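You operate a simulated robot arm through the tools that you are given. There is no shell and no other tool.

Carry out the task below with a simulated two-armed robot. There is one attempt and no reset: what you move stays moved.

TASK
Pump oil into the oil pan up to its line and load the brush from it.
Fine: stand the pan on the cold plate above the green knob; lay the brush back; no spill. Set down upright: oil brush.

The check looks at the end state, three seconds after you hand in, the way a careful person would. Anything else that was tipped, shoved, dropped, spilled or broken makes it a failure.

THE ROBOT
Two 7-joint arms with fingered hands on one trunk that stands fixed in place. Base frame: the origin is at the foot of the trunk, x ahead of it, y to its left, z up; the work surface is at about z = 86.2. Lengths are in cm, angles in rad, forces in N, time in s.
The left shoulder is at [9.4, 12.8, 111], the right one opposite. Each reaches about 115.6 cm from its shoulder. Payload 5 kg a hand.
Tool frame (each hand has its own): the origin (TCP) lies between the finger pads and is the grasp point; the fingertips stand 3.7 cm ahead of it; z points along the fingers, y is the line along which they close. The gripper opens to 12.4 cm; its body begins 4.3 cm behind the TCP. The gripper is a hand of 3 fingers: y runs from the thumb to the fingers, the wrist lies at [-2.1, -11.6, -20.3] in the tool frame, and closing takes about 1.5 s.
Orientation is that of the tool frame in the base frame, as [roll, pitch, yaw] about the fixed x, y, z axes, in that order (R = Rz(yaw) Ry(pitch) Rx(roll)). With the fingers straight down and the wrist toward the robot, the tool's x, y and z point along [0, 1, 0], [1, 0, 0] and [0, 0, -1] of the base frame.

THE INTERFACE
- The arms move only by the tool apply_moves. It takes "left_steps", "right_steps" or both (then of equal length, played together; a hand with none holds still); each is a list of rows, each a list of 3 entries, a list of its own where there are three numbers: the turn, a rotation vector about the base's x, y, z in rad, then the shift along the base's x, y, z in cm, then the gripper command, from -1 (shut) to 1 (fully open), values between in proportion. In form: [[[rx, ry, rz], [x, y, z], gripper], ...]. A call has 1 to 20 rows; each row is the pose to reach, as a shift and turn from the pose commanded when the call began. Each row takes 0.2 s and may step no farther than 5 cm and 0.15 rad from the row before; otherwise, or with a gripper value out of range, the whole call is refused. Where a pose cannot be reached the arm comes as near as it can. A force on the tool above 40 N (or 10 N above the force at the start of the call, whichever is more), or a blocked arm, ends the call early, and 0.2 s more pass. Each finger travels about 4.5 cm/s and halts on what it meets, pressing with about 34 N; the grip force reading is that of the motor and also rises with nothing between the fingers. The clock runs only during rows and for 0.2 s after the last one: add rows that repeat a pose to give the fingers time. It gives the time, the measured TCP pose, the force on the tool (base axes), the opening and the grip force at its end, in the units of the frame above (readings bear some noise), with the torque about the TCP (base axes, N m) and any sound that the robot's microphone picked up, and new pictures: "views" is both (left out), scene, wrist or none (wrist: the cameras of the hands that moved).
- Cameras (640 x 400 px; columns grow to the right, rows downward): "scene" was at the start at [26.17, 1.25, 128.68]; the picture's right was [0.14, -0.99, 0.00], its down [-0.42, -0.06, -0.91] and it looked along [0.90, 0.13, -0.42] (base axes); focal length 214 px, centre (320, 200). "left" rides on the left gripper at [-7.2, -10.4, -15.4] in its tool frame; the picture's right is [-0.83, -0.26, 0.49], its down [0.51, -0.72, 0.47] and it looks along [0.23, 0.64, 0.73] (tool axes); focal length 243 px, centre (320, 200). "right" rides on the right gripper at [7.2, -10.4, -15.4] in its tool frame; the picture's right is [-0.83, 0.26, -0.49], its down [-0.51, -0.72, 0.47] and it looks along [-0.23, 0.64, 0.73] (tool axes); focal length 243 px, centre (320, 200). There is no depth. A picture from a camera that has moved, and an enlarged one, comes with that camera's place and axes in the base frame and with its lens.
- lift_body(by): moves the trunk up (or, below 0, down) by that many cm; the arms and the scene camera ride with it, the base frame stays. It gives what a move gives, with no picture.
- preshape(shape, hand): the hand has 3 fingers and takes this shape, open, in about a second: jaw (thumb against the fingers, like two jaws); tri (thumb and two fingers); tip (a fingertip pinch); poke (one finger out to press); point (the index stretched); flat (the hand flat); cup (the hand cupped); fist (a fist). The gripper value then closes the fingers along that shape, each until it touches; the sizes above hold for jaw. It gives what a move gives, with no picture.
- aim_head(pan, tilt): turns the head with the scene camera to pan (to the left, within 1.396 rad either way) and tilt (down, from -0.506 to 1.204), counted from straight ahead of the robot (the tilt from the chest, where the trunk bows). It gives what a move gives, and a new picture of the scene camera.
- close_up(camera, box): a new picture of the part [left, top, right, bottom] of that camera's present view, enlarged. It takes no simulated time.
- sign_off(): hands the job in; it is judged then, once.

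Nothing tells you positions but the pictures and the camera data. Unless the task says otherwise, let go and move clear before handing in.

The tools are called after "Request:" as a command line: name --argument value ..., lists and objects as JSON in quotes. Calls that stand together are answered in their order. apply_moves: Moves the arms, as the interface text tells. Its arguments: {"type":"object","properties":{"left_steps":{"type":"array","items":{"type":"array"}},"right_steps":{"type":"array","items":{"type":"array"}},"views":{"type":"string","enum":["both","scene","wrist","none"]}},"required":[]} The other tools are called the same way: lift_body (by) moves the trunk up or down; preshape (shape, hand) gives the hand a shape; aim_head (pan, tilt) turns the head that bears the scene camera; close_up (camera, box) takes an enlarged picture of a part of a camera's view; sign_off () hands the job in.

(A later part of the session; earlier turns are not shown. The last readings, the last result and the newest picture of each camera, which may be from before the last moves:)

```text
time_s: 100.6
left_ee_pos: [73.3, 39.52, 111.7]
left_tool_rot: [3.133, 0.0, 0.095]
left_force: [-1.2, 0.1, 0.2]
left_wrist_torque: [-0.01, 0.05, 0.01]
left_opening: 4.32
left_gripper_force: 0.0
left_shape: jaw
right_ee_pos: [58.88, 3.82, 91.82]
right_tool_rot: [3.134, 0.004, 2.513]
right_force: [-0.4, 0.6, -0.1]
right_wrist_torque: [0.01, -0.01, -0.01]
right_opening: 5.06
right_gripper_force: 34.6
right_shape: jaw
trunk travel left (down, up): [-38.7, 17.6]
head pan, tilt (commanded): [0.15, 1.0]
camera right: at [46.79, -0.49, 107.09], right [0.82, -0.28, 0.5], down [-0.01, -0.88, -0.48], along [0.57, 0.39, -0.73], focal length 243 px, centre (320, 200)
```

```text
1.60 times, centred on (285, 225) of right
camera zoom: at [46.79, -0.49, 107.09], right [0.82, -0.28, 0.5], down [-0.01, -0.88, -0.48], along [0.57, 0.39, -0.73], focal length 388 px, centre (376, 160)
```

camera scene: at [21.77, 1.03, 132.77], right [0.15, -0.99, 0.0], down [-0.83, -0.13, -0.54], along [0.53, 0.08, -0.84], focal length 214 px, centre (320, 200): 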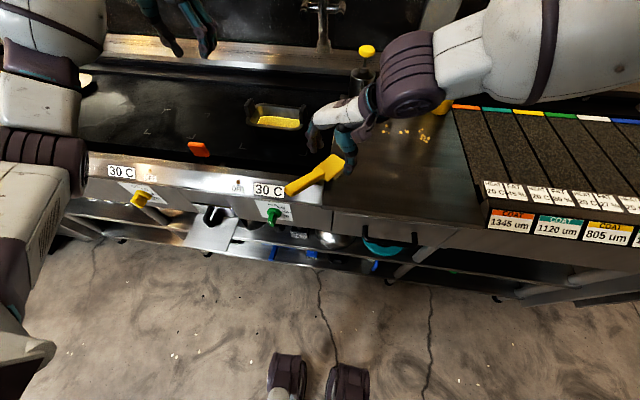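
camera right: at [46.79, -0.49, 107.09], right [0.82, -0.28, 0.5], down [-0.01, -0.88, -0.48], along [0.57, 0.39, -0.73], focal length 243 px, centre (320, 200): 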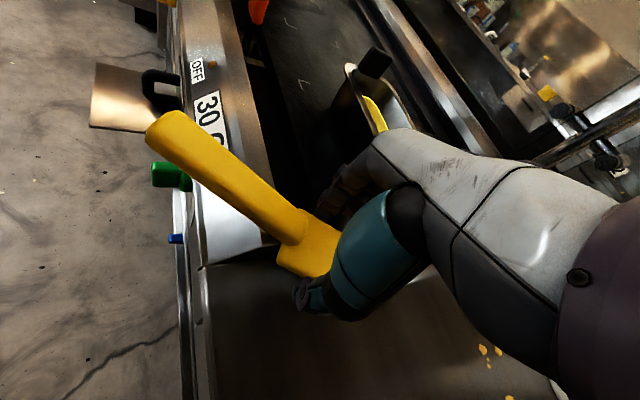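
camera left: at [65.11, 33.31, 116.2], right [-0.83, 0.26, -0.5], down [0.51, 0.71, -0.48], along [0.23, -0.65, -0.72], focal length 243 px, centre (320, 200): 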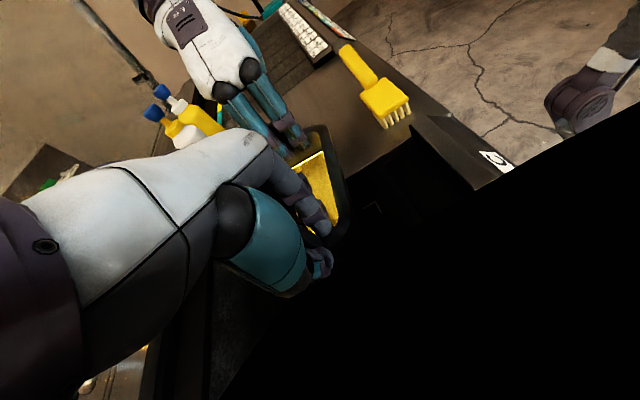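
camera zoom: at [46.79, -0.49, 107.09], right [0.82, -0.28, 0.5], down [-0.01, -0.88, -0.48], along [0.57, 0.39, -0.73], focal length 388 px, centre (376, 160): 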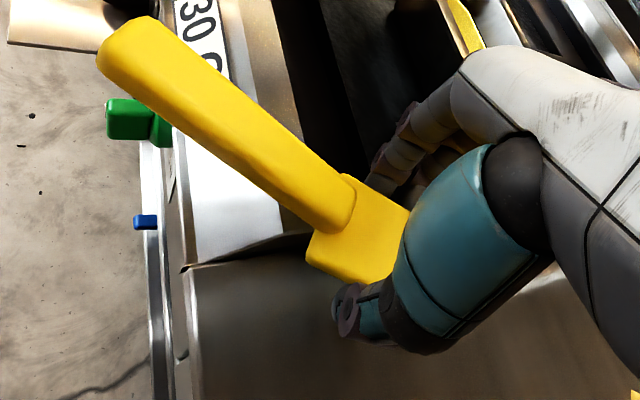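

The head is gripped firmly (opening 5.1). I'll lift it gently and check that it hangs level.

Request:
apply_moves --right_steps '[[[0, 0, 0], [0, 0, 0.6], -1], [[0, 0, 0], [0, 0, 1.5], -1], [[0, 0, 0], [0, 0, 3], -1], [[0, 0, 0], [0, 0, 5], -1], [[0, 0, 0], [0, 0, 6], -1], [[0, 0, 0], [0, 0, 6], -1]]' --views "wrist"

Request:
close_up --camera "scene" --box '[260, 100, 400, 230]'

```text
time_s: 102.0
left_ee_pos: [73.43, 39.56, 111.62]
left_tool_rot: [3.133, 0.0, 0.095]
left_force: [-0.6, 0.4, -0.5]
left_wrist_torque: [-0.01, 0.03, 0.0]
left_opening: 4.32
left_gripper_force: 0.1
left_shape: jaw
right_ee_pos: [58.95, 4.0, 97.75]
right_tool_rot: [3.132, 0.005, 2.513]
right_force: [0.0, 0.9, -1.4]
right_wrist_torque: [0.0, -0.01, 0.03]
right_opening: 5.05
right_gripper_force: 34.1
right_shape: jaw
trunk travel left (down, up): [-38.7, 17.6]
head pan, tilt (commanded): [0.15, 1.0]
camera right: at [46.8, -0.38, 112.98], right [0.82, -0.28, 0.5], down [-0.01, -0.88, -0.48], along [0.57, 0.39, -0.73], focal length 243 px, centre (320, 200)
```

right: 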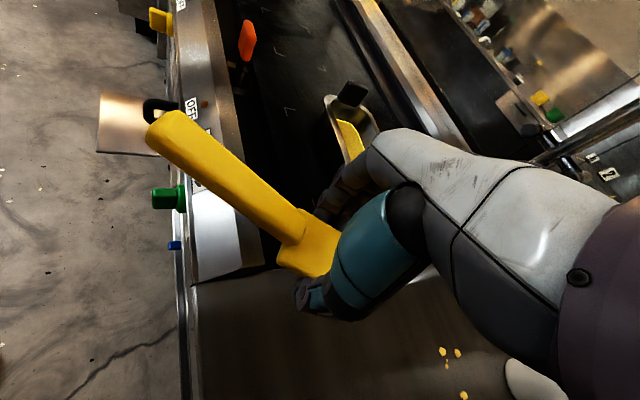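

```text
3.08 times, centred on (330, 165) of scene
camera zoom: at [21.86, 1.01, 132.74], right [0.15, -0.99, 0.0], down [-0.83, -0.13, -0.54], along [0.53, 0.08, -0.84], focal length 660 px, centre (289, 308)
```

zoom: 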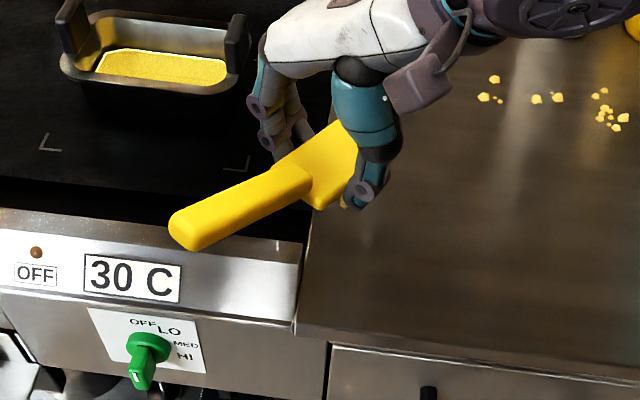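

The brush is held level and steady. I'll rotate it so the head points +x and set it on open shelf near (71, -2), where the left hand can take it.

Request:
apply_moves --right_steps '[[[0, 0, 0.1], [1.5, -0.8, 0.5], -1], [[0, 0, 0.21], [3.6, -1.8, 1], -1], [[0, 0, 0.32], [6, -3, 1], -1], [[0, 0, 0.43], [8.4, -4.2, 1], -1], [[0, 0, 0.53], [10.5, -5.3, 1], -1], [[0, 0, 0.6], [11.7, -5.9, 0.5], -1], [[0, 0, 0.63], [12, -6, 0], -1], [[0, 0, 0.63], [12, -6, -2], -1], [[0, 0, 0.63], [12, -6, -4], -1], [[0, 0, 0.63], [12, -6, -5], -1], [[0, 0, 0.63], [12, -6, -5], -1]]' --views "both"

Request:
close_up --camera "scene" --box '[270, 70, 410, 210]'

Request:
close_up --camera "right" --box '[120, 100, 400, 330]'

```text
time_s: 104.4
left_ee_pos: [73.38, 39.54, 111.74]
left_tool_rot: [3.134, 0.0, 0.095]
left_force: [0.2, -0.7, -0.6]
left_wrist_torque: [-0.03, 0.01, -0.01]
left_opening: 4.31
left_gripper_force: 0.1
left_shape: jaw
right_ee_pos: [70.94, -2.11, 92.89]
right_tool_rot: [3.134, 0.005, -3.139]
right_force: [-0.7, -0.7, -0.7]
right_wrist_torque: [-0.03, 0.0, 0.04]
right_opening: 5.02
right_gripper_force: 34.2
right_shape: jaw
trunk travel left (down, up): [-38.7, 17.6]
head pan, tilt (commanded): [0.15, 1.0]
camera scene: at [21.84, 1.01, 132.75], right [0.15, -0.99, 0.0], down [-0.83, -0.13, -0.54], along [0.53, 0.08, -0.84], focal length 214 px, centre (320, 200)
camera right: at [63.58, -12.74, 108.08], right [0.83, 0.26, 0.5], down [0.51, -0.72, -0.48], along [0.23, 0.65, -0.73], focal length 243 px, centre (320, 200)
```

scene: 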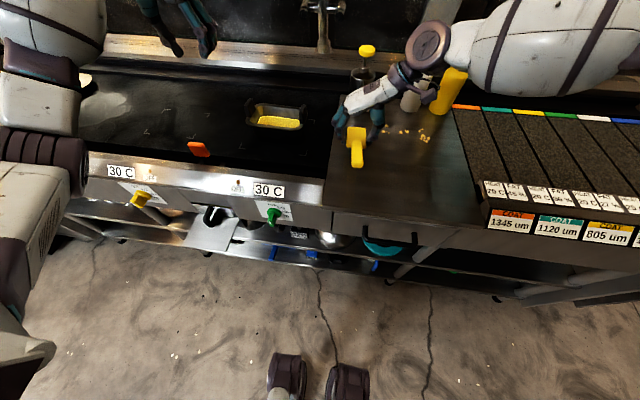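
right: 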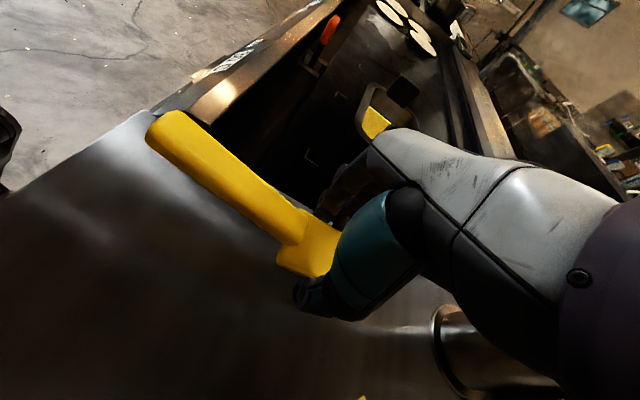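

```text
2.86 times, centred on (340, 140) of scene
camera zoom: at [21.84, 1.01, 132.75], right [0.15, -0.99, 0.0], down [-0.83, -0.13, -0.54], along [0.53, 0.08, -0.84], focal length 613 px, centre (263, 371)
```

zoom: 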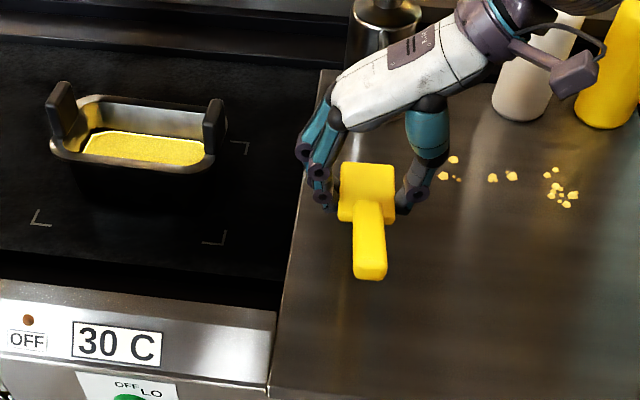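

```text
1.74 times, centred on (260, 215) of right
camera zoom: at [63.58, -12.74, 108.08], right [0.83, 0.26, 0.5], down [0.51, -0.72, -0.48], along [0.23, 0.65, -0.73], focal length 422 px, centre (424, 174)
```

zoom: 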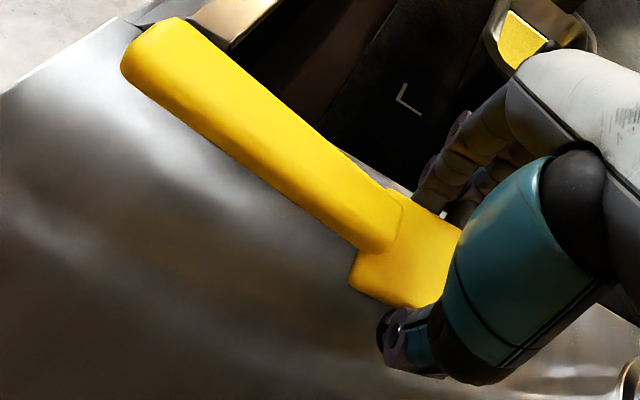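

The brush head points +x and is 1 cm above the shelf. I'll set it down and release.

Request:
apply_moves --right_steps '[[[0, 0, 0], [0, 0, -0.5], -1], [[0, 0, 0], [0, 0, -1.0], -1], [[0, 0, 0], [0, 0, -1.1], -1], [[0, 0, 0], [0, 0, -1.1], -0.6], [[0, 0, 0], [0, 0, -1.1], 0.0], [[0, 0, 0], [0, 0, -1.1], 0.2], [[0, 0, 0], [0, 0, -1.1], 0.3], [[0, 0, 0], [0, 0, -1.1], 0.3], [[0, 0, 0], [0, 0, 1], 0.3], [[0, 0, 0], [0, 0, 5], 0.3], [[0, 0, 0], [0, -3, 9], 0.3], [[0, 0, 0], [-1, -8, 12], 0.3], [[0, 0, 0], [-2, -13, 13], 0.3], [[0, 0, 0], [-3, -18, 13], 0.3]]' --views "scene"

Request:
close_up --camera "scene" --box '[270, 70, 410, 210]'

```text
refused: row 12 steps farther than a row can; nothing moved
```

```text
2.86 times, centred on (340, 140) of scene
camera zoom: at [21.84, 1.01, 132.75], right [0.15, -0.99, 0.0], down [-0.83, -0.13, -0.54], along [0.53, 0.08, -0.84], focal length 613 px, centre (263, 371)
```

zoom: 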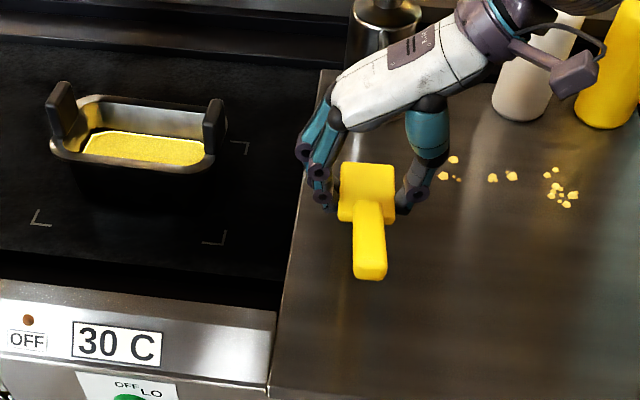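

That call was refused because one row stepped too far, and nothing moved. I'll repeat it with smaller retreat steps.

Request:
apply_moves --right_steps '[[[0, 0, 0], [0, 0, -0.5], -1], [[0, 0, 0], [0, 0, -1.0], -1], [[0, 0, 0], [0, 0, -1.1], -1], [[0, 0, 0], [0, 0, -1.1], -0.6], [[0, 0, 0], [0, 0, -1.1], 0.0], [[0, 0, 0], [0, 0, -1.1], 0.2], [[0, 0, 0], [0, 0, -1.1], 0.3], [[0, 0, 0], [0, 0, -1.1], 0.3], [[0, 0, 0], [0, 0, 1], 0.3], [[0, 0, 0], [0, 0, 5], 0.3], [[0, 0, 0], [0, -2, 9], 0.3], [[0, 0, 0], [-0.5, -6, 11], 0.3], [[0, 0, 0], [-1, -10, 12], 0.3], [[0, 0, 0], [-1.5, -14, 12], 0.3], [[0, 0, 0], [-2, -18, 12], 0.3]]' --views "scene"

Request:
close_up --camera "scene" --box '[270, 70, 410, 210]'

```text
time_s: 107.6
left_ee_pos: [73.34, 39.48, 111.84]
left_tool_rot: [3.135, -0.001, 0.095]
left_force: [-0.2, 0.2, 0.4]
left_wrist_torque: [0.03, -0.02, 0.0]
left_opening: 4.3
left_gripper_force: 0.0
left_shape: jaw
right_ee_pos: [68.57, -20.15, 104.79]
right_tool_rot: [3.132, 0.005, -3.139]
right_force: [-0.4, -0.4, 0.4]
right_wrist_torque: [-0.01, -0.02, 0.06]
right_opening: 8.01
right_gripper_force: 0.1
right_shape: jaw
trunk travel left (down, up): [-38.7, 17.6]
head pan, tilt (commanded): [0.15, 1.0]
camera scene: at [21.72, 0.85, 132.78], right [0.15, -0.99, 0.0], down [-0.83, -0.13, -0.54], along [0.53, 0.08, -0.84], focal length 214 px, centre (320, 200)
```

scene: 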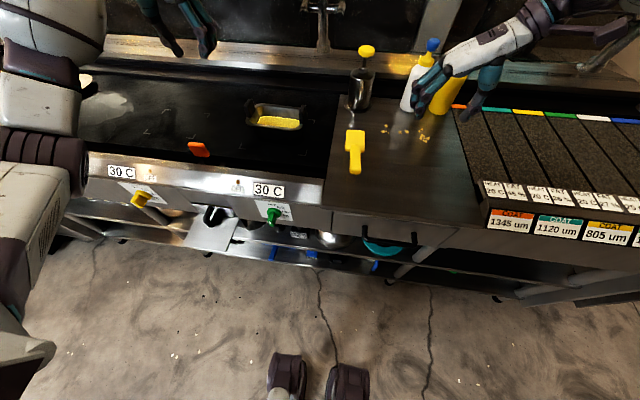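

```text
2.86 times, centred on (340, 140) of scene
camera zoom: at [21.72, 0.85, 132.78], right [0.15, -0.99, 0.0], down [-0.83, -0.13, -0.54], along [0.53, 0.08, -0.84], focal length 613 px, centre (263, 371)
```

zoom: 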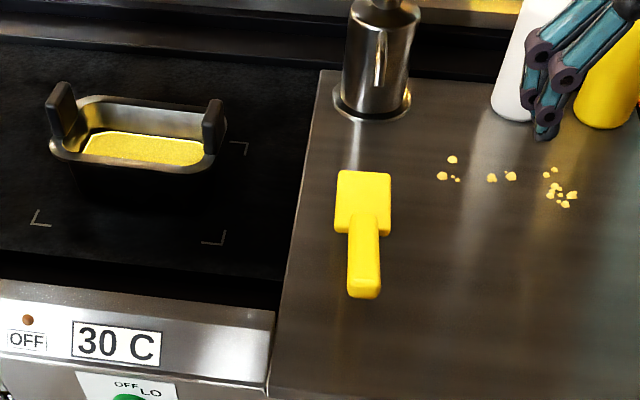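

The brush stands upright on the shelf. Before picking it up with the left hand, I'll test, empty-handed, that the left arm can reach the brush's original spot (about (56, -3.5)) in the orientation needed to lay it back. I'll move the right hand aside at the same time.

Request:
apply_moves --left_steps '[[[0, 0, 0.134], [-1.5, -3.9, 0], -0.3], [[0, 0, 0.268], [-3.1, -7.8, 0], -0.3], [[0, 0, 0.402], [-4.7, -11.7, 0], -0.3], [[0, 0, 0.536], [-6.3, -15.6, 0], -0.3], [[0, 0, 0.67], [-7.9, -19.5, 0], -0.3], [[0, 0, 0.804], [-9.5, -23.4, 0], -0.3], [[0, 0, 0.938], [-11.1, -27.3, 0], -0.3], [[0, 0, 1.072], [-12.7, -31.2, 0], -0.3], [[0, 0, 1.206], [-14.3, -35.1, 0], -0.3], [[0, 0, 1.34], [-15.9, -39, 0], -0.3], [[0, 0, 1.476], [-17.4, -43, 0], -0.3], [[0, 0, 1.476], [-17.4, -43, 0], -0.3]]' --right_steps '[[[0, 0, 0], [-0.5, -1.2, 1], 0.3], [[0, 0, 0], [-1, -2.4, 2], 0.3], [[0, 0, 0], [-1.5, -3.6, 3], 0.3], [[0, 0, 0], [-2, -4.8, 4], 0.3], [[0, 0, 0], [-2.5, -6, 5], 0.3], [[0, 0, 0], [-3, -7.2, 6], 0.3], [[0, 0, 0], [-3.5, -8.4, 7], 0.3], [[0, 0, 0], [-4, -9.6, 7], 0.3], [[0, 0, 0], [-4.5, -10.8, 7], 0.3], [[0, 0, 0], [-5, -12, 7], 0.3], [[0, 0, 0], [-5, -13, 7], 0.3], [[0, 0, 0], [-5, -13, 7], 0.3]]' --views "both"

```text
time_s: 110.2
left_ee_pos: [56.39, -3.34, 112.09]
left_tool_rot: [3.133, 0.0, 1.574]
left_force: [-0.2, 1.5, -0.9]
left_wrist_torque: [-0.04, 0.06, 0.0]
left_opening: 4.32
left_gripper_force: 0.0
left_shape: jaw
right_ee_pos: [64.05, -32.86, 111.75]
right_tool_rot: [3.135, 0.004, -3.14]
right_force: [0.0, 0.4, -0.1]
right_wrist_torque: [-0.03, 0.02, 0.02]
right_opening: 8.02
right_gripper_force: 0.1
right_shape: jaw
trunk travel left (down, up): [-38.7, 17.6]
head pan, tilt (commanded): [0.15, 1.0]
camera scene: at [21.89, 1.21, 132.73], right [0.15, -0.99, 0.0], down [-0.83, -0.13, -0.54], along [0.53, 0.08, -0.84], focal length 214 px, centre (320, 200)
camera right: at [56.8, -43.45, 127.07], right [0.83, 0.26, 0.5], down [0.51, -0.72, -0.47], along [0.23, 0.65, -0.73], focal length 243 px, centre (320, 200)
camera left: at [45.81, -10.62, 127.28], right [-0.26, -0.83, -0.49], down [-0.72, 0.51, -0.48], along [0.65, 0.23, -0.73], focal length 243 px, centre (320, 200)
```

scene: 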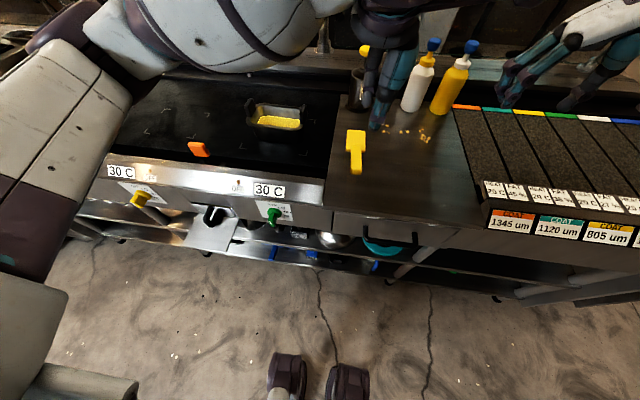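
right: 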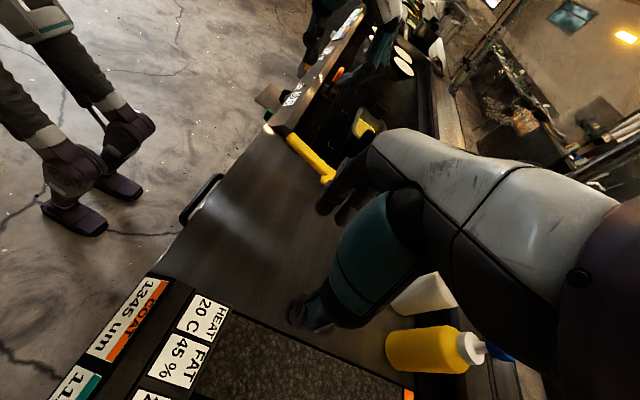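
left: 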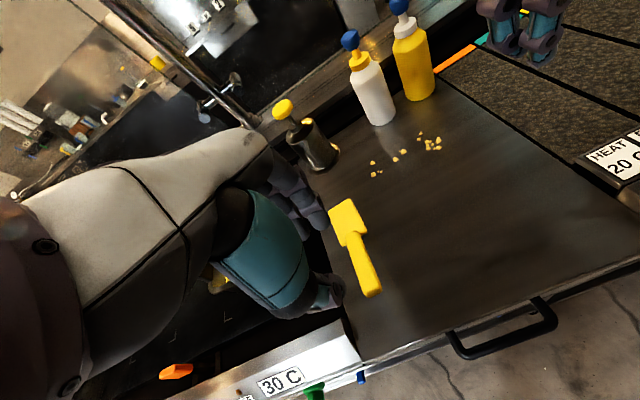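

Left reaches the spot at height. I'll test the descent too, down to just above where the brush head would be held.

Request:
apply_moves --left_steps '[[[0, 0, 0], [0, 0, -4], -0.3], [[0, 0, 0], [0, 0, -8], -0.3], [[0, 0, 0], [0, 0, -12], -0.3], [[0, 0, 0], [0, 0, -16], -0.3], [[0, 0, 0], [0, 0, -18], -0.3], [[0, 0, 0], [0, 0, -18], -0.3]]' --views "scene"

```text
time_s: 111.6
left_ee_pos: [55.91, -3.31, 93.96]
left_tool_rot: [3.133, -0.001, 1.571]
left_force: [-0.1, -0.1, 0.3]
left_wrist_torque: [0.02, 0.01, -0.01]
left_opening: 4.32
left_gripper_force: 0.1
left_shape: jaw
right_ee_pos: [64.09, -32.96, 111.67]
right_tool_rot: [3.132, 0.005, -3.139]
right_force: [0.4, -0.4, -0.8]
right_wrist_torque: [0.0, -0.01, 0.02]
right_opening: 8.05
right_gripper_force: 0.0
right_shape: jaw
trunk travel left (down, up): [-38.7, 17.6]
head pan, tilt (commanded): [0.15, 1.0]
camera scene: at [21.83, 0.98, 132.75], right [0.15, -0.99, 0.0], down [-0.83, -0.13, -0.54], along [0.53, 0.08, -0.84], focal length 214 px, centre (320, 200)
```

scene: 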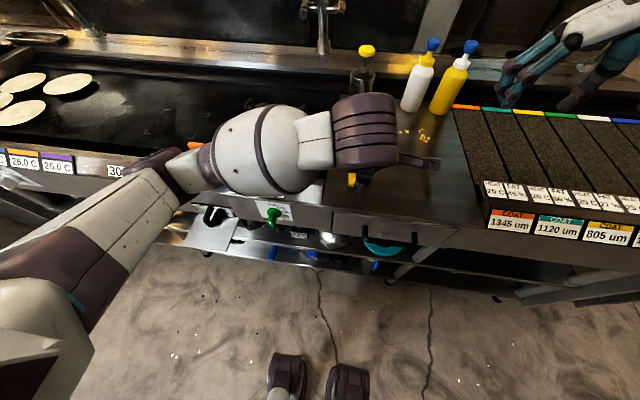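

Left can reach the return spot at working height. Now I'll raise it, rotate it to straddle the brush head on the shelf near (70.7, -2), and approach.

Request:
apply_moves --left_steps '[[[0, 0, 0], [0, 0, 4.5], -0.1], [[0, 0, 0], [0, 0, 9], 0.1], [[0, 0, -0.1], [0.5, 0, 13], 0.3], [[0, 0, -0.24], [1.5, 0.1, 16], 0.4], [[0, 0, -0.38], [3, 0.2, 16], 0.4], [[0, 0, -0.52], [4.5, 0.3, 16], 0.4], [[0, 0, -0.66], [6, 0.4, 16], 0.4], [[0, 0, -0.8], [7.5, 0.5, 16], 0.4], [[0, 0, -0.94], [9, 0.6, 16], 0.4], [[0, 0, -1.08], [10.5, 0.8, 16], 0.4], [[0, 0, -1.22], [12, 1, 16], 0.4], [[0, 0, -1.36], [13.5, 1.2, 16], 0.4], [[0, 0, -1.5], [14.5, 1.3, 16], 0.4], [[0, 0, -1.5708], [14.8, 1.3, 16], 0.4], [[0, 0, -1.5708], [14.8, 1.3, 16], 0.4]]' --views "both"

Request:
close_up --camera "scene" --box '[270, 70, 410, 210]'

Request:
close_up --camera "left" --box '[240, 150, 460, 350]'

```text
time_s: 114.8
left_ee_pos: [70.9, -2.37, 110.2]
left_tool_rot: [3.133, 0.0, -0.001]
left_force: [-0.5, -0.4, 0.5]
left_wrist_torque: [0.0, -0.01, 0.04]
left_opening: 8.64
left_gripper_force: 0.1
left_shape: jaw
right_ee_pos: [64.04, -32.92, 111.72]
right_tool_rot: [3.134, 0.004, -3.14]
right_force: [-0.2, 0.2, -0.1]
right_wrist_torque: [-0.01, -0.01, 0.01]
right_opening: 8.04
right_gripper_force: 0.1
right_shape: jaw
trunk travel left (down, up): [-38.7, 17.6]
head pan, tilt (commanded): [0.15, 1.0]
camera scene: at [21.82, 1.02, 132.75], right [0.15, -0.99, 0.0], down [-0.83, -0.13, -0.54], along [0.53, 0.08, -0.84], focal length 214 px, centre (320, 200)
camera left: at [63.62, 8.21, 125.4], right [-0.83, 0.26, -0.5], down [0.51, 0.72, -0.48], along [0.23, -0.65, -0.73], focal length 243 px, centre (320, 200)
```

scene: 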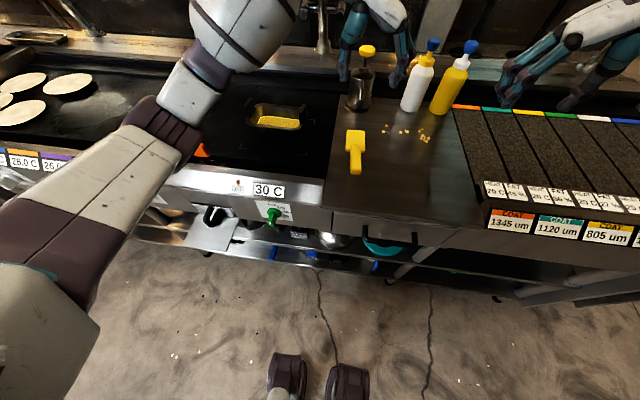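
left: 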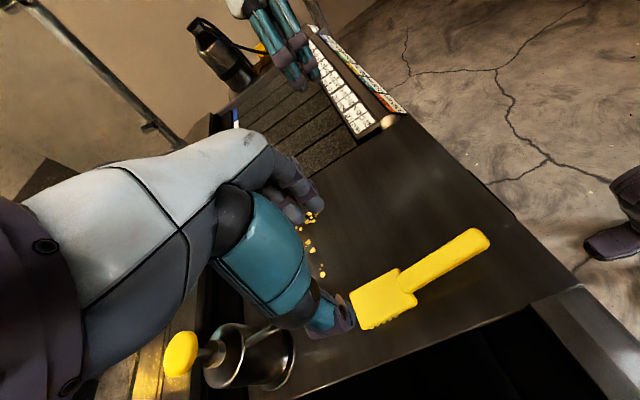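

```text
2.86 times, centred on (340, 140) of scene
camera zoom: at [21.82, 1.02, 132.75], right [0.15, -0.99, 0.0], down [-0.83, -0.13, -0.54], along [0.53, 0.08, -0.84], focal length 613 px, centre (263, 371)
```

zoom: 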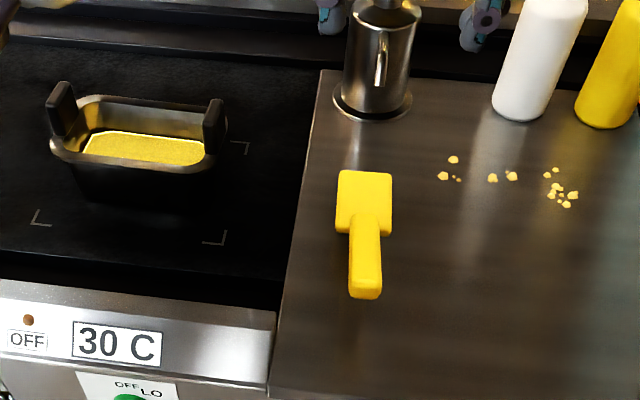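

```text
2.00 times, centred on (350, 250) of left
camera zoom: at [63.62, 8.21, 125.4], right [-0.83, 0.26, -0.5], down [0.51, 0.72, -0.48], along [0.23, -0.65, -0.73], focal length 485 px, centre (260, 100)
```

zoom: 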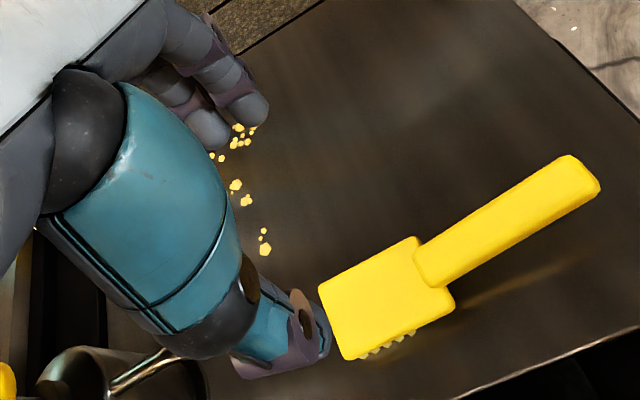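

The head centre triangulates to about (70.9, -1.6). I'll lower the left hand over it and grip the head across its width.

Request:
apply_moves --left_steps '[[[0, 0, 0], [0.2, 0.5, -4], 0.4], [[0, 0, 0], [0.2, 0.6, -8.5], 0.4], [[0, 0, 0], [0.2, 0.6, -12.5], 0.4], [[0, 0, 0], [0.2, 0.6, -15], 0.4], [[0, 0, 0], [0.2, 0.6, -15], 0.4]]' --views "wrist"

Request:
close_up --camera "scene" --box '[290, 80, 410, 190]'

Request:
close_up --camera "left" --box '[240, 150, 460, 350]'

```text
time_s: 116.0
left_ee_pos: [71.05, -1.85, 95.03]
left_tool_rot: [3.133, -0.002, -0.001]
left_force: [-0.9, 0.1, 0.8]
left_wrist_torque: [-0.02, 0.02, 0.01]
left_opening: 8.66
left_gripper_force: 0.0
left_shape: jaw
right_ee_pos: [64.04, -32.93, 111.75]
right_tool_rot: [3.133, 0.003, -3.139]
right_force: [0.2, -0.6, -1.0]
right_wrist_torque: [-0.04, -0.01, 0.02]
right_opening: 8.06
right_gripper_force: 0.1
right_shape: jaw
trunk travel left (down, up): [-38.7, 17.6]
head pan, tilt (commanded): [0.15, 1.0]
camera left: at [63.78, 8.76, 110.2], right [-0.83, 0.26, -0.5], down [0.51, 0.72, -0.48], along [0.23, -0.65, -0.73], focal length 243 px, centre (320, 200)
```

left: 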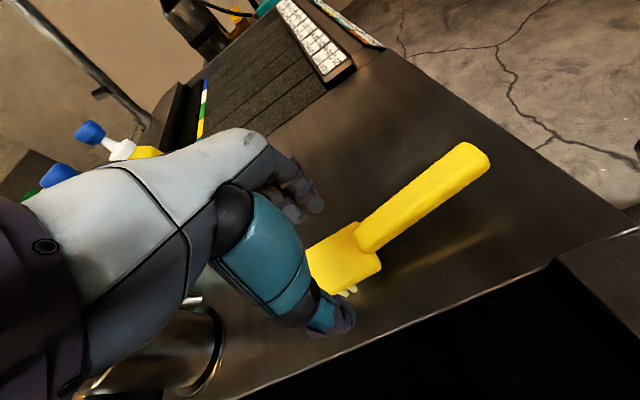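

```text
3.64 times, centred on (350, 135) of scene
camera zoom: at [21.79, 0.99, 132.76], right [0.15, -0.99, 0.0], down [-0.83, -0.13, -0.54], along [0.53, 0.08, -0.84], focal length 780 px, centre (211, 436)
```

zoom: 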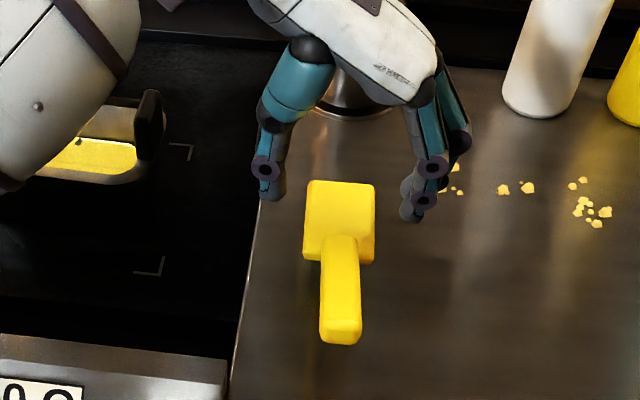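

```text
2.00 times, centred on (350, 250) of left
camera zoom: at [63.78, 8.76, 110.2], right [-0.83, 0.26, -0.5], down [0.51, 0.72, -0.48], along [0.23, -0.65, -0.73], focal length 485 px, centre (260, 100)
```

zoom: 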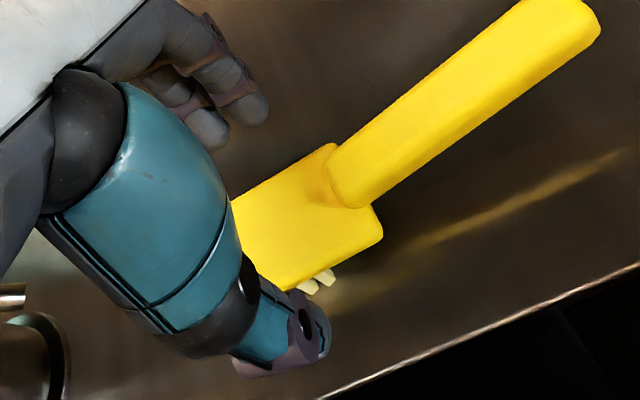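

Request:
apply_moves --left_steps '[[[0, 0, 0], [-0.2, 0, -1.5], 0.4], [[0, 0, 0], [-0.3, 0, -2.8], 0.4], [[0, 0, 0], [-0.3, 0, -3.3], 0.4], [[0, 0, 0], [-0.3, 0, -3.3], 0.1], [[0, 0, 0], [-0.3, 0, -3.3], -0.1], [[0, 0, 0], [-0.3, 0, -3.3], -0.3], [[0, 0, 0], [-0.3, 0, -3.3], -0.6], [[0, 0, 0], [-0.3, 0, -3.3], -1], [[0, 0, 0], [-0.3, 0, -3.3], -1], [[0, 0, 0], [-0.3, 0, -3.3], -1]]' --views "none"

Request:
apply_moves --left_steps '[[[0, 0, 0], [0, 0, 0.6], -1], [[0, 0, 0], [0, 0, 1.5], -1], [[0, 0, 0], [0, 0, 3], -1], [[0, 0, 0], [0, 0, 5], -1], [[0, 0, 0], [0, 0, 7], -1], [[0, 0, 0], [0, 0, 7], -1]]' --views "wrist"

Request:
close_up --camera "scene" --box '[270, 70, 410, 190]'

Request:
close_up --camera "left" --box '[240, 150, 460, 350]'

```text
time_s: 118.2
left_ee_pos: [70.76, -1.72, 91.84]
left_tool_rot: [3.133, 0.0, 0.0]
left_force: [-0.2, 0.5, 1.0]
left_wrist_torque: [-0.01, 0.01, 0.01]
left_opening: 5.0
left_gripper_force: 33.8
left_shape: jaw
right_ee_pos: [64.11, -33.03, 111.74]
right_tool_rot: [3.132, 0.004, -3.139]
right_force: [0.6, -0.6, 0.0]
right_wrist_torque: [0.02, -0.01, 0.0]
right_opening: 8.05
right_gripper_force: 0.0
right_shape: jaw
trunk travel left (down, up): [-38.7, 17.6]
head pan, tilt (commanded): [0.15, 1.0]
```

```text
time_s: 119.6
left_ee_pos: [70.93, -1.81, 98.7]
left_tool_rot: [3.132, 0.001, 0.001]
left_force: [0.0, -0.2, -0.9]
left_wrist_torque: [-0.02, -0.02, 0.04]
left_opening: 4.99
left_gripper_force: 33.5
left_shape: jaw
right_ee_pos: [64.02, -33.05, 111.73]
right_tool_rot: [3.134, 0.003, -3.139]
right_force: [-0.4, 0.0, -0.4]
right_wrist_torque: [0.02, -0.02, -0.01]
right_opening: 8.03
right_gripper_force: 0.1
right_shape: jaw
trunk travel left (down, up): [-38.7, 17.6]
head pan, tilt (commanded): [0.15, 1.0]
camera left: at [63.52, 8.83, 114.03], right [-0.83, 0.26, -0.49], down [0.51, 0.72, -0.48], along [0.23, -0.65, -0.73], focal length 243 px, centre (320, 200)
```

left: 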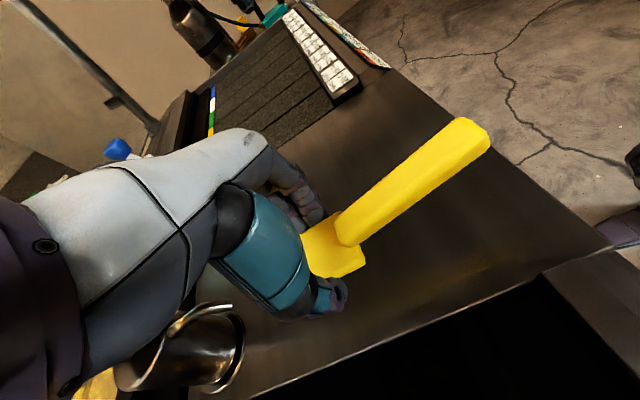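

```text
3.33 times, centred on (340, 130) of scene
camera zoom: at [21.86, 1.01, 132.74], right [0.15, -0.99, 0.0], down [-0.83, -0.13, -0.54], along [0.53, 0.08, -0.84], focal length 715 px, centre (253, 433)
```

zoom: 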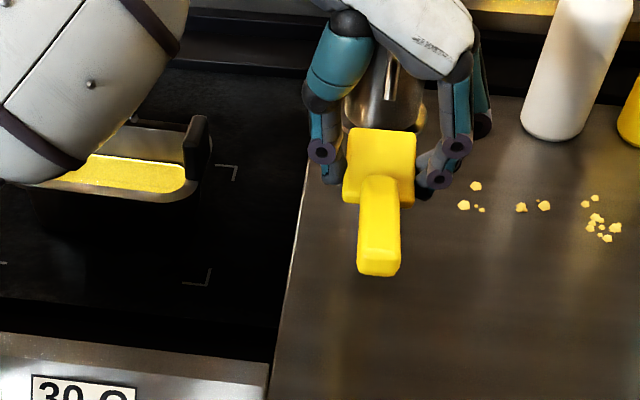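

```text
2.00 times, centred on (350, 250) of left
camera zoom: at [63.52, 8.83, 114.03], right [-0.83, 0.26, -0.49], down [0.51, 0.72, -0.48], along [0.23, -0.65, -0.73], focal length 485 px, centre (260, 100)
```

zoom: 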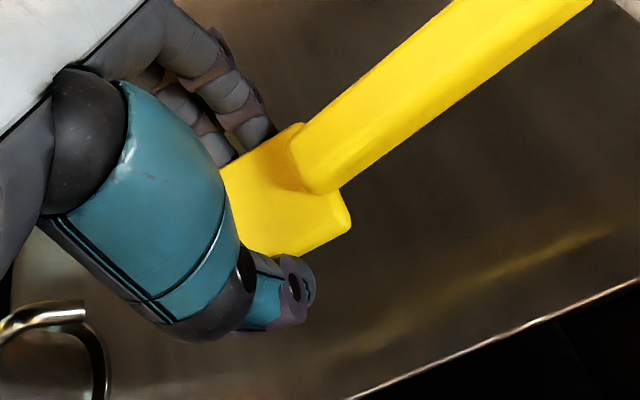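

The brush is held level across its head and stable. I'll raise it, carry it over the pan and tilt the head down about 0.45 rad so only the bristles go in and the head clears the rim.

Request:
apply_moves --left_steps '[[[0, 0, 0], [0, 0, 1.5], -1], [[0, 0, 0], [0, 0, 4], -1], [[0, 0, 0], [0.2, 1, 7], -1], [[0, 0, 0], [0.5, 2.8, 9.5], -1], [[0, 0, 0], [1, 5.2, 10.5], -1], [[0, 0, 0], [1.5, 7.8, 10.5], -1], [[0, 0, 0], [2, 10.4, 10.5], -1], [[0, 0, 0], [2.5, 13, 10.5], -1], [[0, 0, 0], [3, 15.6, 10.5], -1], [[0, 0, 0], [3.4, 18.2, 10.5], -1], [[0, 0, 0], [3.8, 20.6, 10.5], -1], [[0, 0, 0], [4.2, 22.6, 10.5], -1], [[0, 0, 0], [4.4, 23.6, 10.5], -1], [[0, 0, 0], [4.4, 23.8, 10.5], -1], [[0, 0, 0], [4.4, 23.8, 10.5], -1]]' --views "both"

Request:
close_up --camera "scene" --box '[200, 40, 340, 160]'

Request:
close_up --camera "left" --box '[220, 130, 500, 380]'

```text
time_s: 122.8
left_ee_pos: [75.27, 22.21, 109.22]
left_tool_rot: [3.131, 0.0, 0.0]
left_force: [0.6, -0.6, -0.9]
left_wrist_torque: [0.01, -0.02, 0.0]
left_opening: 5.0
left_gripper_force: 34.2
left_shape: jaw
right_ee_pos: [63.99, -32.93, 111.73]
right_tool_rot: [3.132, 0.003, -3.139]
right_force: [-0.7, 0.4, -1.0]
right_wrist_torque: [0.0, -0.01, -0.02]
right_opening: 8.03
right_gripper_force: 0.0
right_shape: jaw
trunk travel left (down, up): [-38.7, 17.6]
head pan, tilt (commanded): [0.15, 1.0]
camera scene: at [21.84, 1.02, 132.75], right [0.15, -0.99, 0.0], down [-0.83, -0.13, -0.54], along [0.53, 0.08, -0.84], focal length 214 px, centre (320, 200)
camera left: at [67.99, 32.69, 124.45], right [-0.83, 0.26, -0.5], down [0.51, 0.72, -0.48], along [0.23, -0.65, -0.73], focal length 243 px, centre (320, 200)
```

scene: 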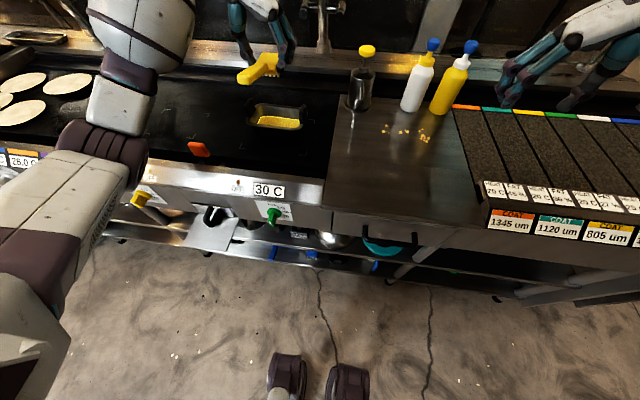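
left: 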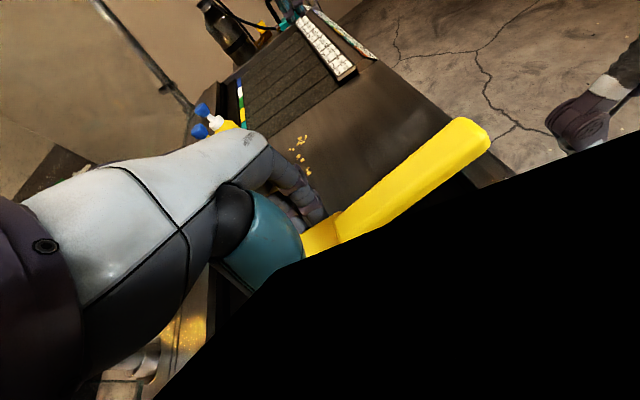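

```text
3.33 times, centred on (270, 100) of scene
camera zoom: at [21.84, 1.02, 132.75], right [0.15, -0.99, 0.0], down [-0.83, -0.13, -0.54], along [0.53, 0.08, -0.84], focal length 715 px, centre (487, 533)
```

zoom: 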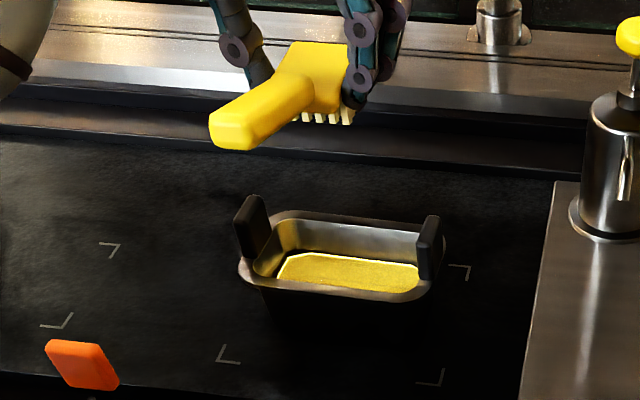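

```text
1.60 times, centred on (360, 255) of left
camera zoom: at [67.99, 32.69, 124.45], right [-0.83, 0.26, -0.5], down [0.51, 0.72, -0.48], along [0.23, -0.65, -0.73], focal length 388 px, centre (256, 112)
```

zoom: 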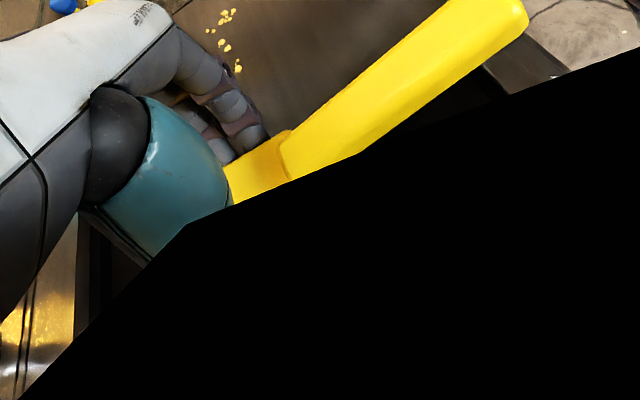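

The brush is over the pan, unchanged in the grip. I'll re-aim the head for a better angle and tilt the brush head down.

Request:
apply_moves --left_steps '[[[0, 0.1, 0], [-0.1, -0.1, 0], -1], [[0, 0.2, 0], [-0.2, -0.2, 0], -1], [[0, 0.3, 0], [-0.3, -0.3, 0], -1], [[0, 0.38, 0], [-0.3, -0.3, 0], -1], [[0, 0.45, 0], [-0.3, -0.3, 0], -1], [[0, 0.45, 0], [-0.3, -0.3, 0], -1]]' --views "none"

Request:
aim_head --pan 0.3 --tilt 0.75

Request:
close_up --camera "scene" --box '[250, 80, 370, 200]'

```text
time_s: 124.2
left_ee_pos: [74.92, 21.8, 109.2]
left_tool_rot: [3.131, 0.449, -0.002]
left_force: [-0.6, 0.2, -0.3]
left_wrist_torque: [-0.01, -0.01, 0.03]
left_opening: 4.98
left_gripper_force: 33.8
left_shape: jaw
right_ee_pos: [64.12, -32.96, 111.72]
right_tool_rot: [3.133, 0.002, -3.14]
right_force: [-1.3, 0.3, 0.3]
right_wrist_torque: [-0.01, 0.03, 0.03]
right_opening: 8.03
right_gripper_force: 0.0
right_shape: jaw
trunk travel left (down, up): [-38.7, 17.6]
head pan, tilt (commanded): [0.15, 1.0]
```

```text
time_s: 125.0
left_ee_pos: [74.99, 21.68, 109.18]
left_tool_rot: [3.132, 0.451, 0.0]
left_force: [0.0, -0.2, -1.1]
left_wrist_torque: [0.02, -0.02, 0.01]
left_opening: 4.99
left_gripper_force: 34.0
left_shape: jaw
right_ee_pos: [64.07, -32.96, 111.71]
right_tool_rot: [3.133, 0.004, -3.14]
right_force: [-0.1, 0.0, 0.1]
right_wrist_torque: [-0.01, 0.03, 0.01]
right_opening: 8.01
right_gripper_force: 0.0
right_shape: jaw
trunk travel left (down, up): [-38.7, 17.6]
head pan, tilt (commanded): [0.3, 0.75]
camera scene: at [22.88, 2.42, 134.66], right [0.3, -0.96, 0.0], down [-0.65, -0.2, -0.73], along [0.7, 0.22, -0.68], focal length 214 px, centre (320, 200)
```

scene: 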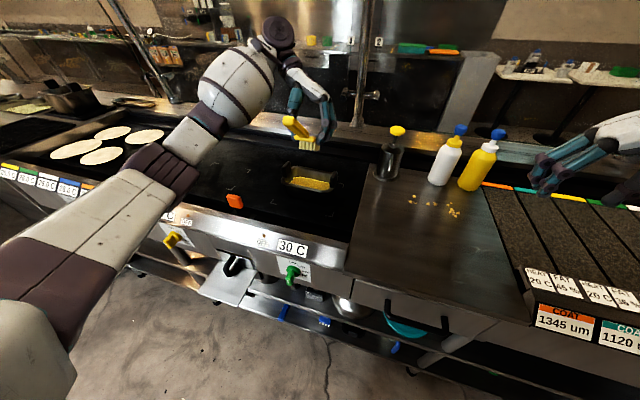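

```text
3.33 times, centred on (310, 140) of scene
camera zoom: at [22.88, 2.42, 134.66], right [0.3, -0.96, 0.0], down [-0.65, -0.2, -0.73], along [0.7, 0.22, -0.68], focal length 715 px, centre (353, 400)
```

zoom: 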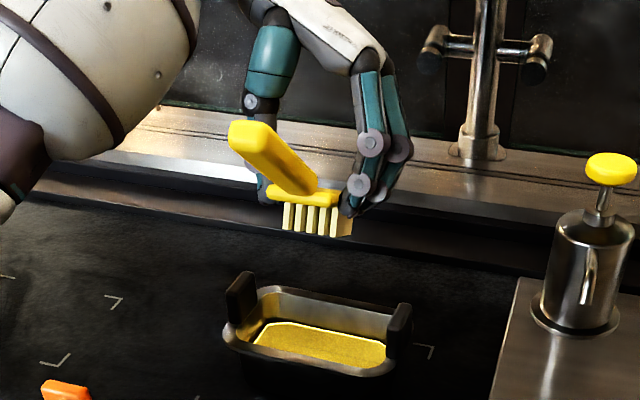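

Request:
apply_moves --left_steps '[[[0, 0, 0], [0, 0.2, -2], -1], [[0, 0, 0], [0, 0.4, -5], -1], [[0, 0, 0], [0, 0.5, -8], -1], [[0, 0, 0], [0, 0.5, -10], -1], [[0, 0, 0], [0, 0.5, -11.2], -1], [[0, 0, 0], [0, 0.5, -11.2], -1]]' --views "none"

Request:
close_up --camera "scene" --box '[270, 110, 360, 200]'

```text
time_s: 126.4
left_ee_pos: [74.96, 22.21, 97.96]
left_tool_rot: [3.133, 0.447, -0.001]
left_force: [0.3, -0.2, -0.5]
left_wrist_torque: [0.0, 0.0, 0.02]
left_opening: 4.98
left_gripper_force: 33.9
left_shape: jaw
right_ee_pos: [63.94, -32.99, 111.73]
right_tool_rot: [3.133, 0.002, -3.139]
right_force: [-0.5, 0.0, 0.0]
right_wrist_torque: [-0.02, 0.02, -0.02]
right_opening: 8.05
right_gripper_force: 0.0
right_shape: jaw
trunk travel left (down, up): [-38.7, 17.6]
head pan, tilt (commanded): [0.3, 0.75]
```

```text
4.44 times, centred on (315, 155) of scene
camera zoom: at [22.86, 2.42, 134.67], right [0.3, -0.96, 0.0], down [-0.65, -0.2, -0.73], along [0.7, 0.22, -0.68], focal length 953 px, centre (342, 400)
```

zoom: 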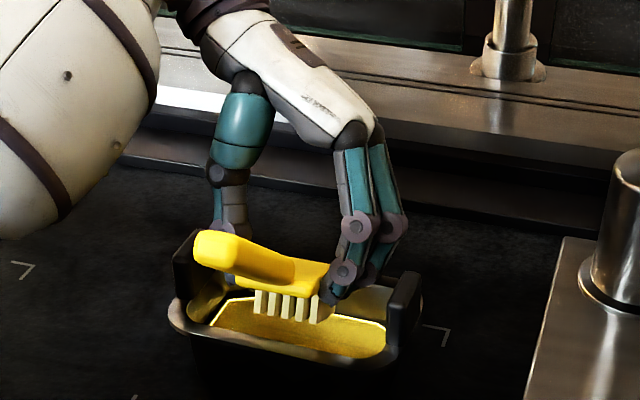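

The bristles are above the oil inside the rim, with clearance all round. I'll lower slowly into the oil.

Request:
apply_moves --left_steps '[[[0, 0, 0], [0, 0, -0.8], -1], [[0, 0, 0], [0, 0, -1.6], -1], [[0, 0, 0], [0, 0, -2.4], -1], [[0, 0, 0], [0, 0, -2.8], -1]]' --views "none"

Request:
close_up --camera "scene" --box '[285, 140, 345, 200]'

```text
time_s: 127.4
left_ee_pos: [74.95, 22.11, 95.21]
left_tool_rot: [3.134, 0.451, -0.001]
left_force: [-0.2, 0.1, -0.5]
left_wrist_torque: [-0.01, -0.03, -0.01]
left_opening: 5.0
left_gripper_force: 33.9
left_shape: jaw
right_ee_pos: [63.98, -32.95, 111.77]
right_tool_rot: [3.133, 0.004, -3.141]
right_force: [-0.3, 0.1, -0.6]
right_wrist_torque: [-0.03, 0.01, -0.02]
right_opening: 8.02
right_gripper_force: 0.0
right_shape: jaw
trunk travel left (down, up): [-38.7, 17.6]
head pan, tilt (commanded): [0.3, 0.75]
```

```text
6.67 times, centred on (315, 170) of scene
camera zoom: at [22.86, 2.42, 134.67], right [0.3, -0.96, 0.0], down [-0.65, -0.2, -0.73], along [0.7, 0.22, -0.68], focal length 1430 px, centre (353, 400)
```

zoom: 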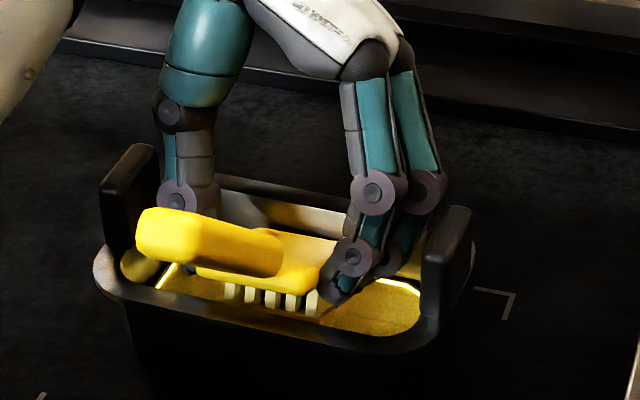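

Request:
apply_moves --left_steps '[[[0, 0, 0], [0, 0, -0.4], -1], [[0, 0, 0], [0, 0, -0.8], -1], [[0, 0, 0], [0, 0, -1.1], -1], [[0, 0, 0], [0, 0, -1.1], -1], [[0, 0, 0], [0, 0, -1.1], -1]]' --views "none"

Request:
close_up --camera "scene" --box '[285, 140, 345, 200]'

Request:
close_up --camera "scene" --box '[298, 165, 328, 190]'

```text
time_s: 128.6
left_ee_pos: [74.83, 22.2, 94.1]
left_tool_rot: [3.133, 0.449, -0.001]
left_force: [0.1, 0.2, 0.7]
left_wrist_torque: [0.04, 0.06, -0.03]
left_opening: 5.04
left_gripper_force: 33.8
left_shape: jaw
right_ee_pos: [64.04, -32.9, 111.67]
right_tool_rot: [3.133, 0.004, -3.14]
right_force: [0.0, -0.4, 0.5]
right_wrist_torque: [0.02, -0.01, -0.01]
right_opening: 8.03
right_gripper_force: 0.1
right_shape: jaw
trunk travel left (down, up): [-38.7, 17.6]
head pan, tilt (commanded): [0.3, 0.75]
```

```text
6.67 times, centred on (315, 170) of scene
camera zoom: at [22.87, 2.42, 134.66], right [0.3, -0.96, 0.0], down [-0.65, -0.2, -0.73], along [0.7, 0.22, -0.68], focal length 1430 px, centre (353, 400)
```

zoom: 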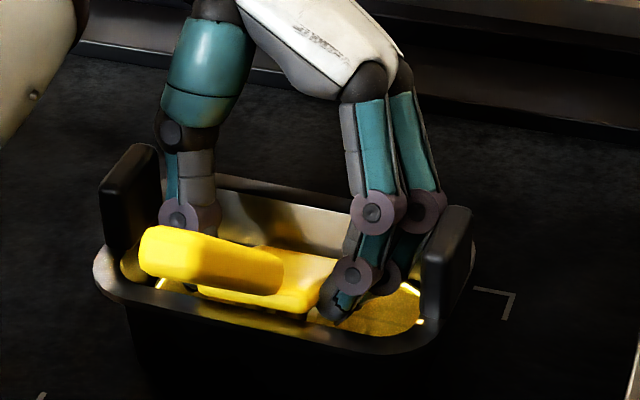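

```text
16.00 times, centred on (313, 178) of scene
camera zoom: at [22.87, 2.42, 134.66], right [0.3, -0.96, 0.0], down [-0.65, -0.2, -0.73], along [0.7, 0.22, -0.68], focal length 3432 px, centre (432, 560)
```

zoom: 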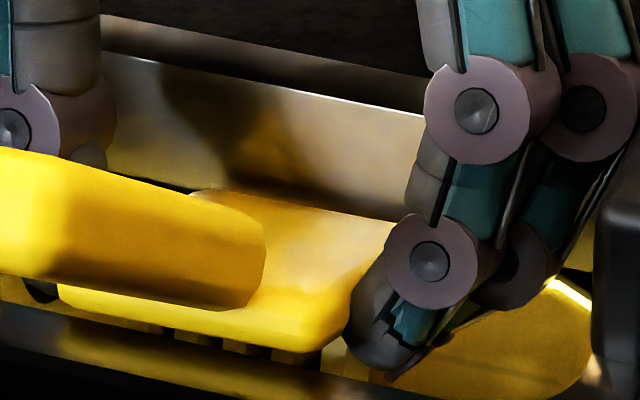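

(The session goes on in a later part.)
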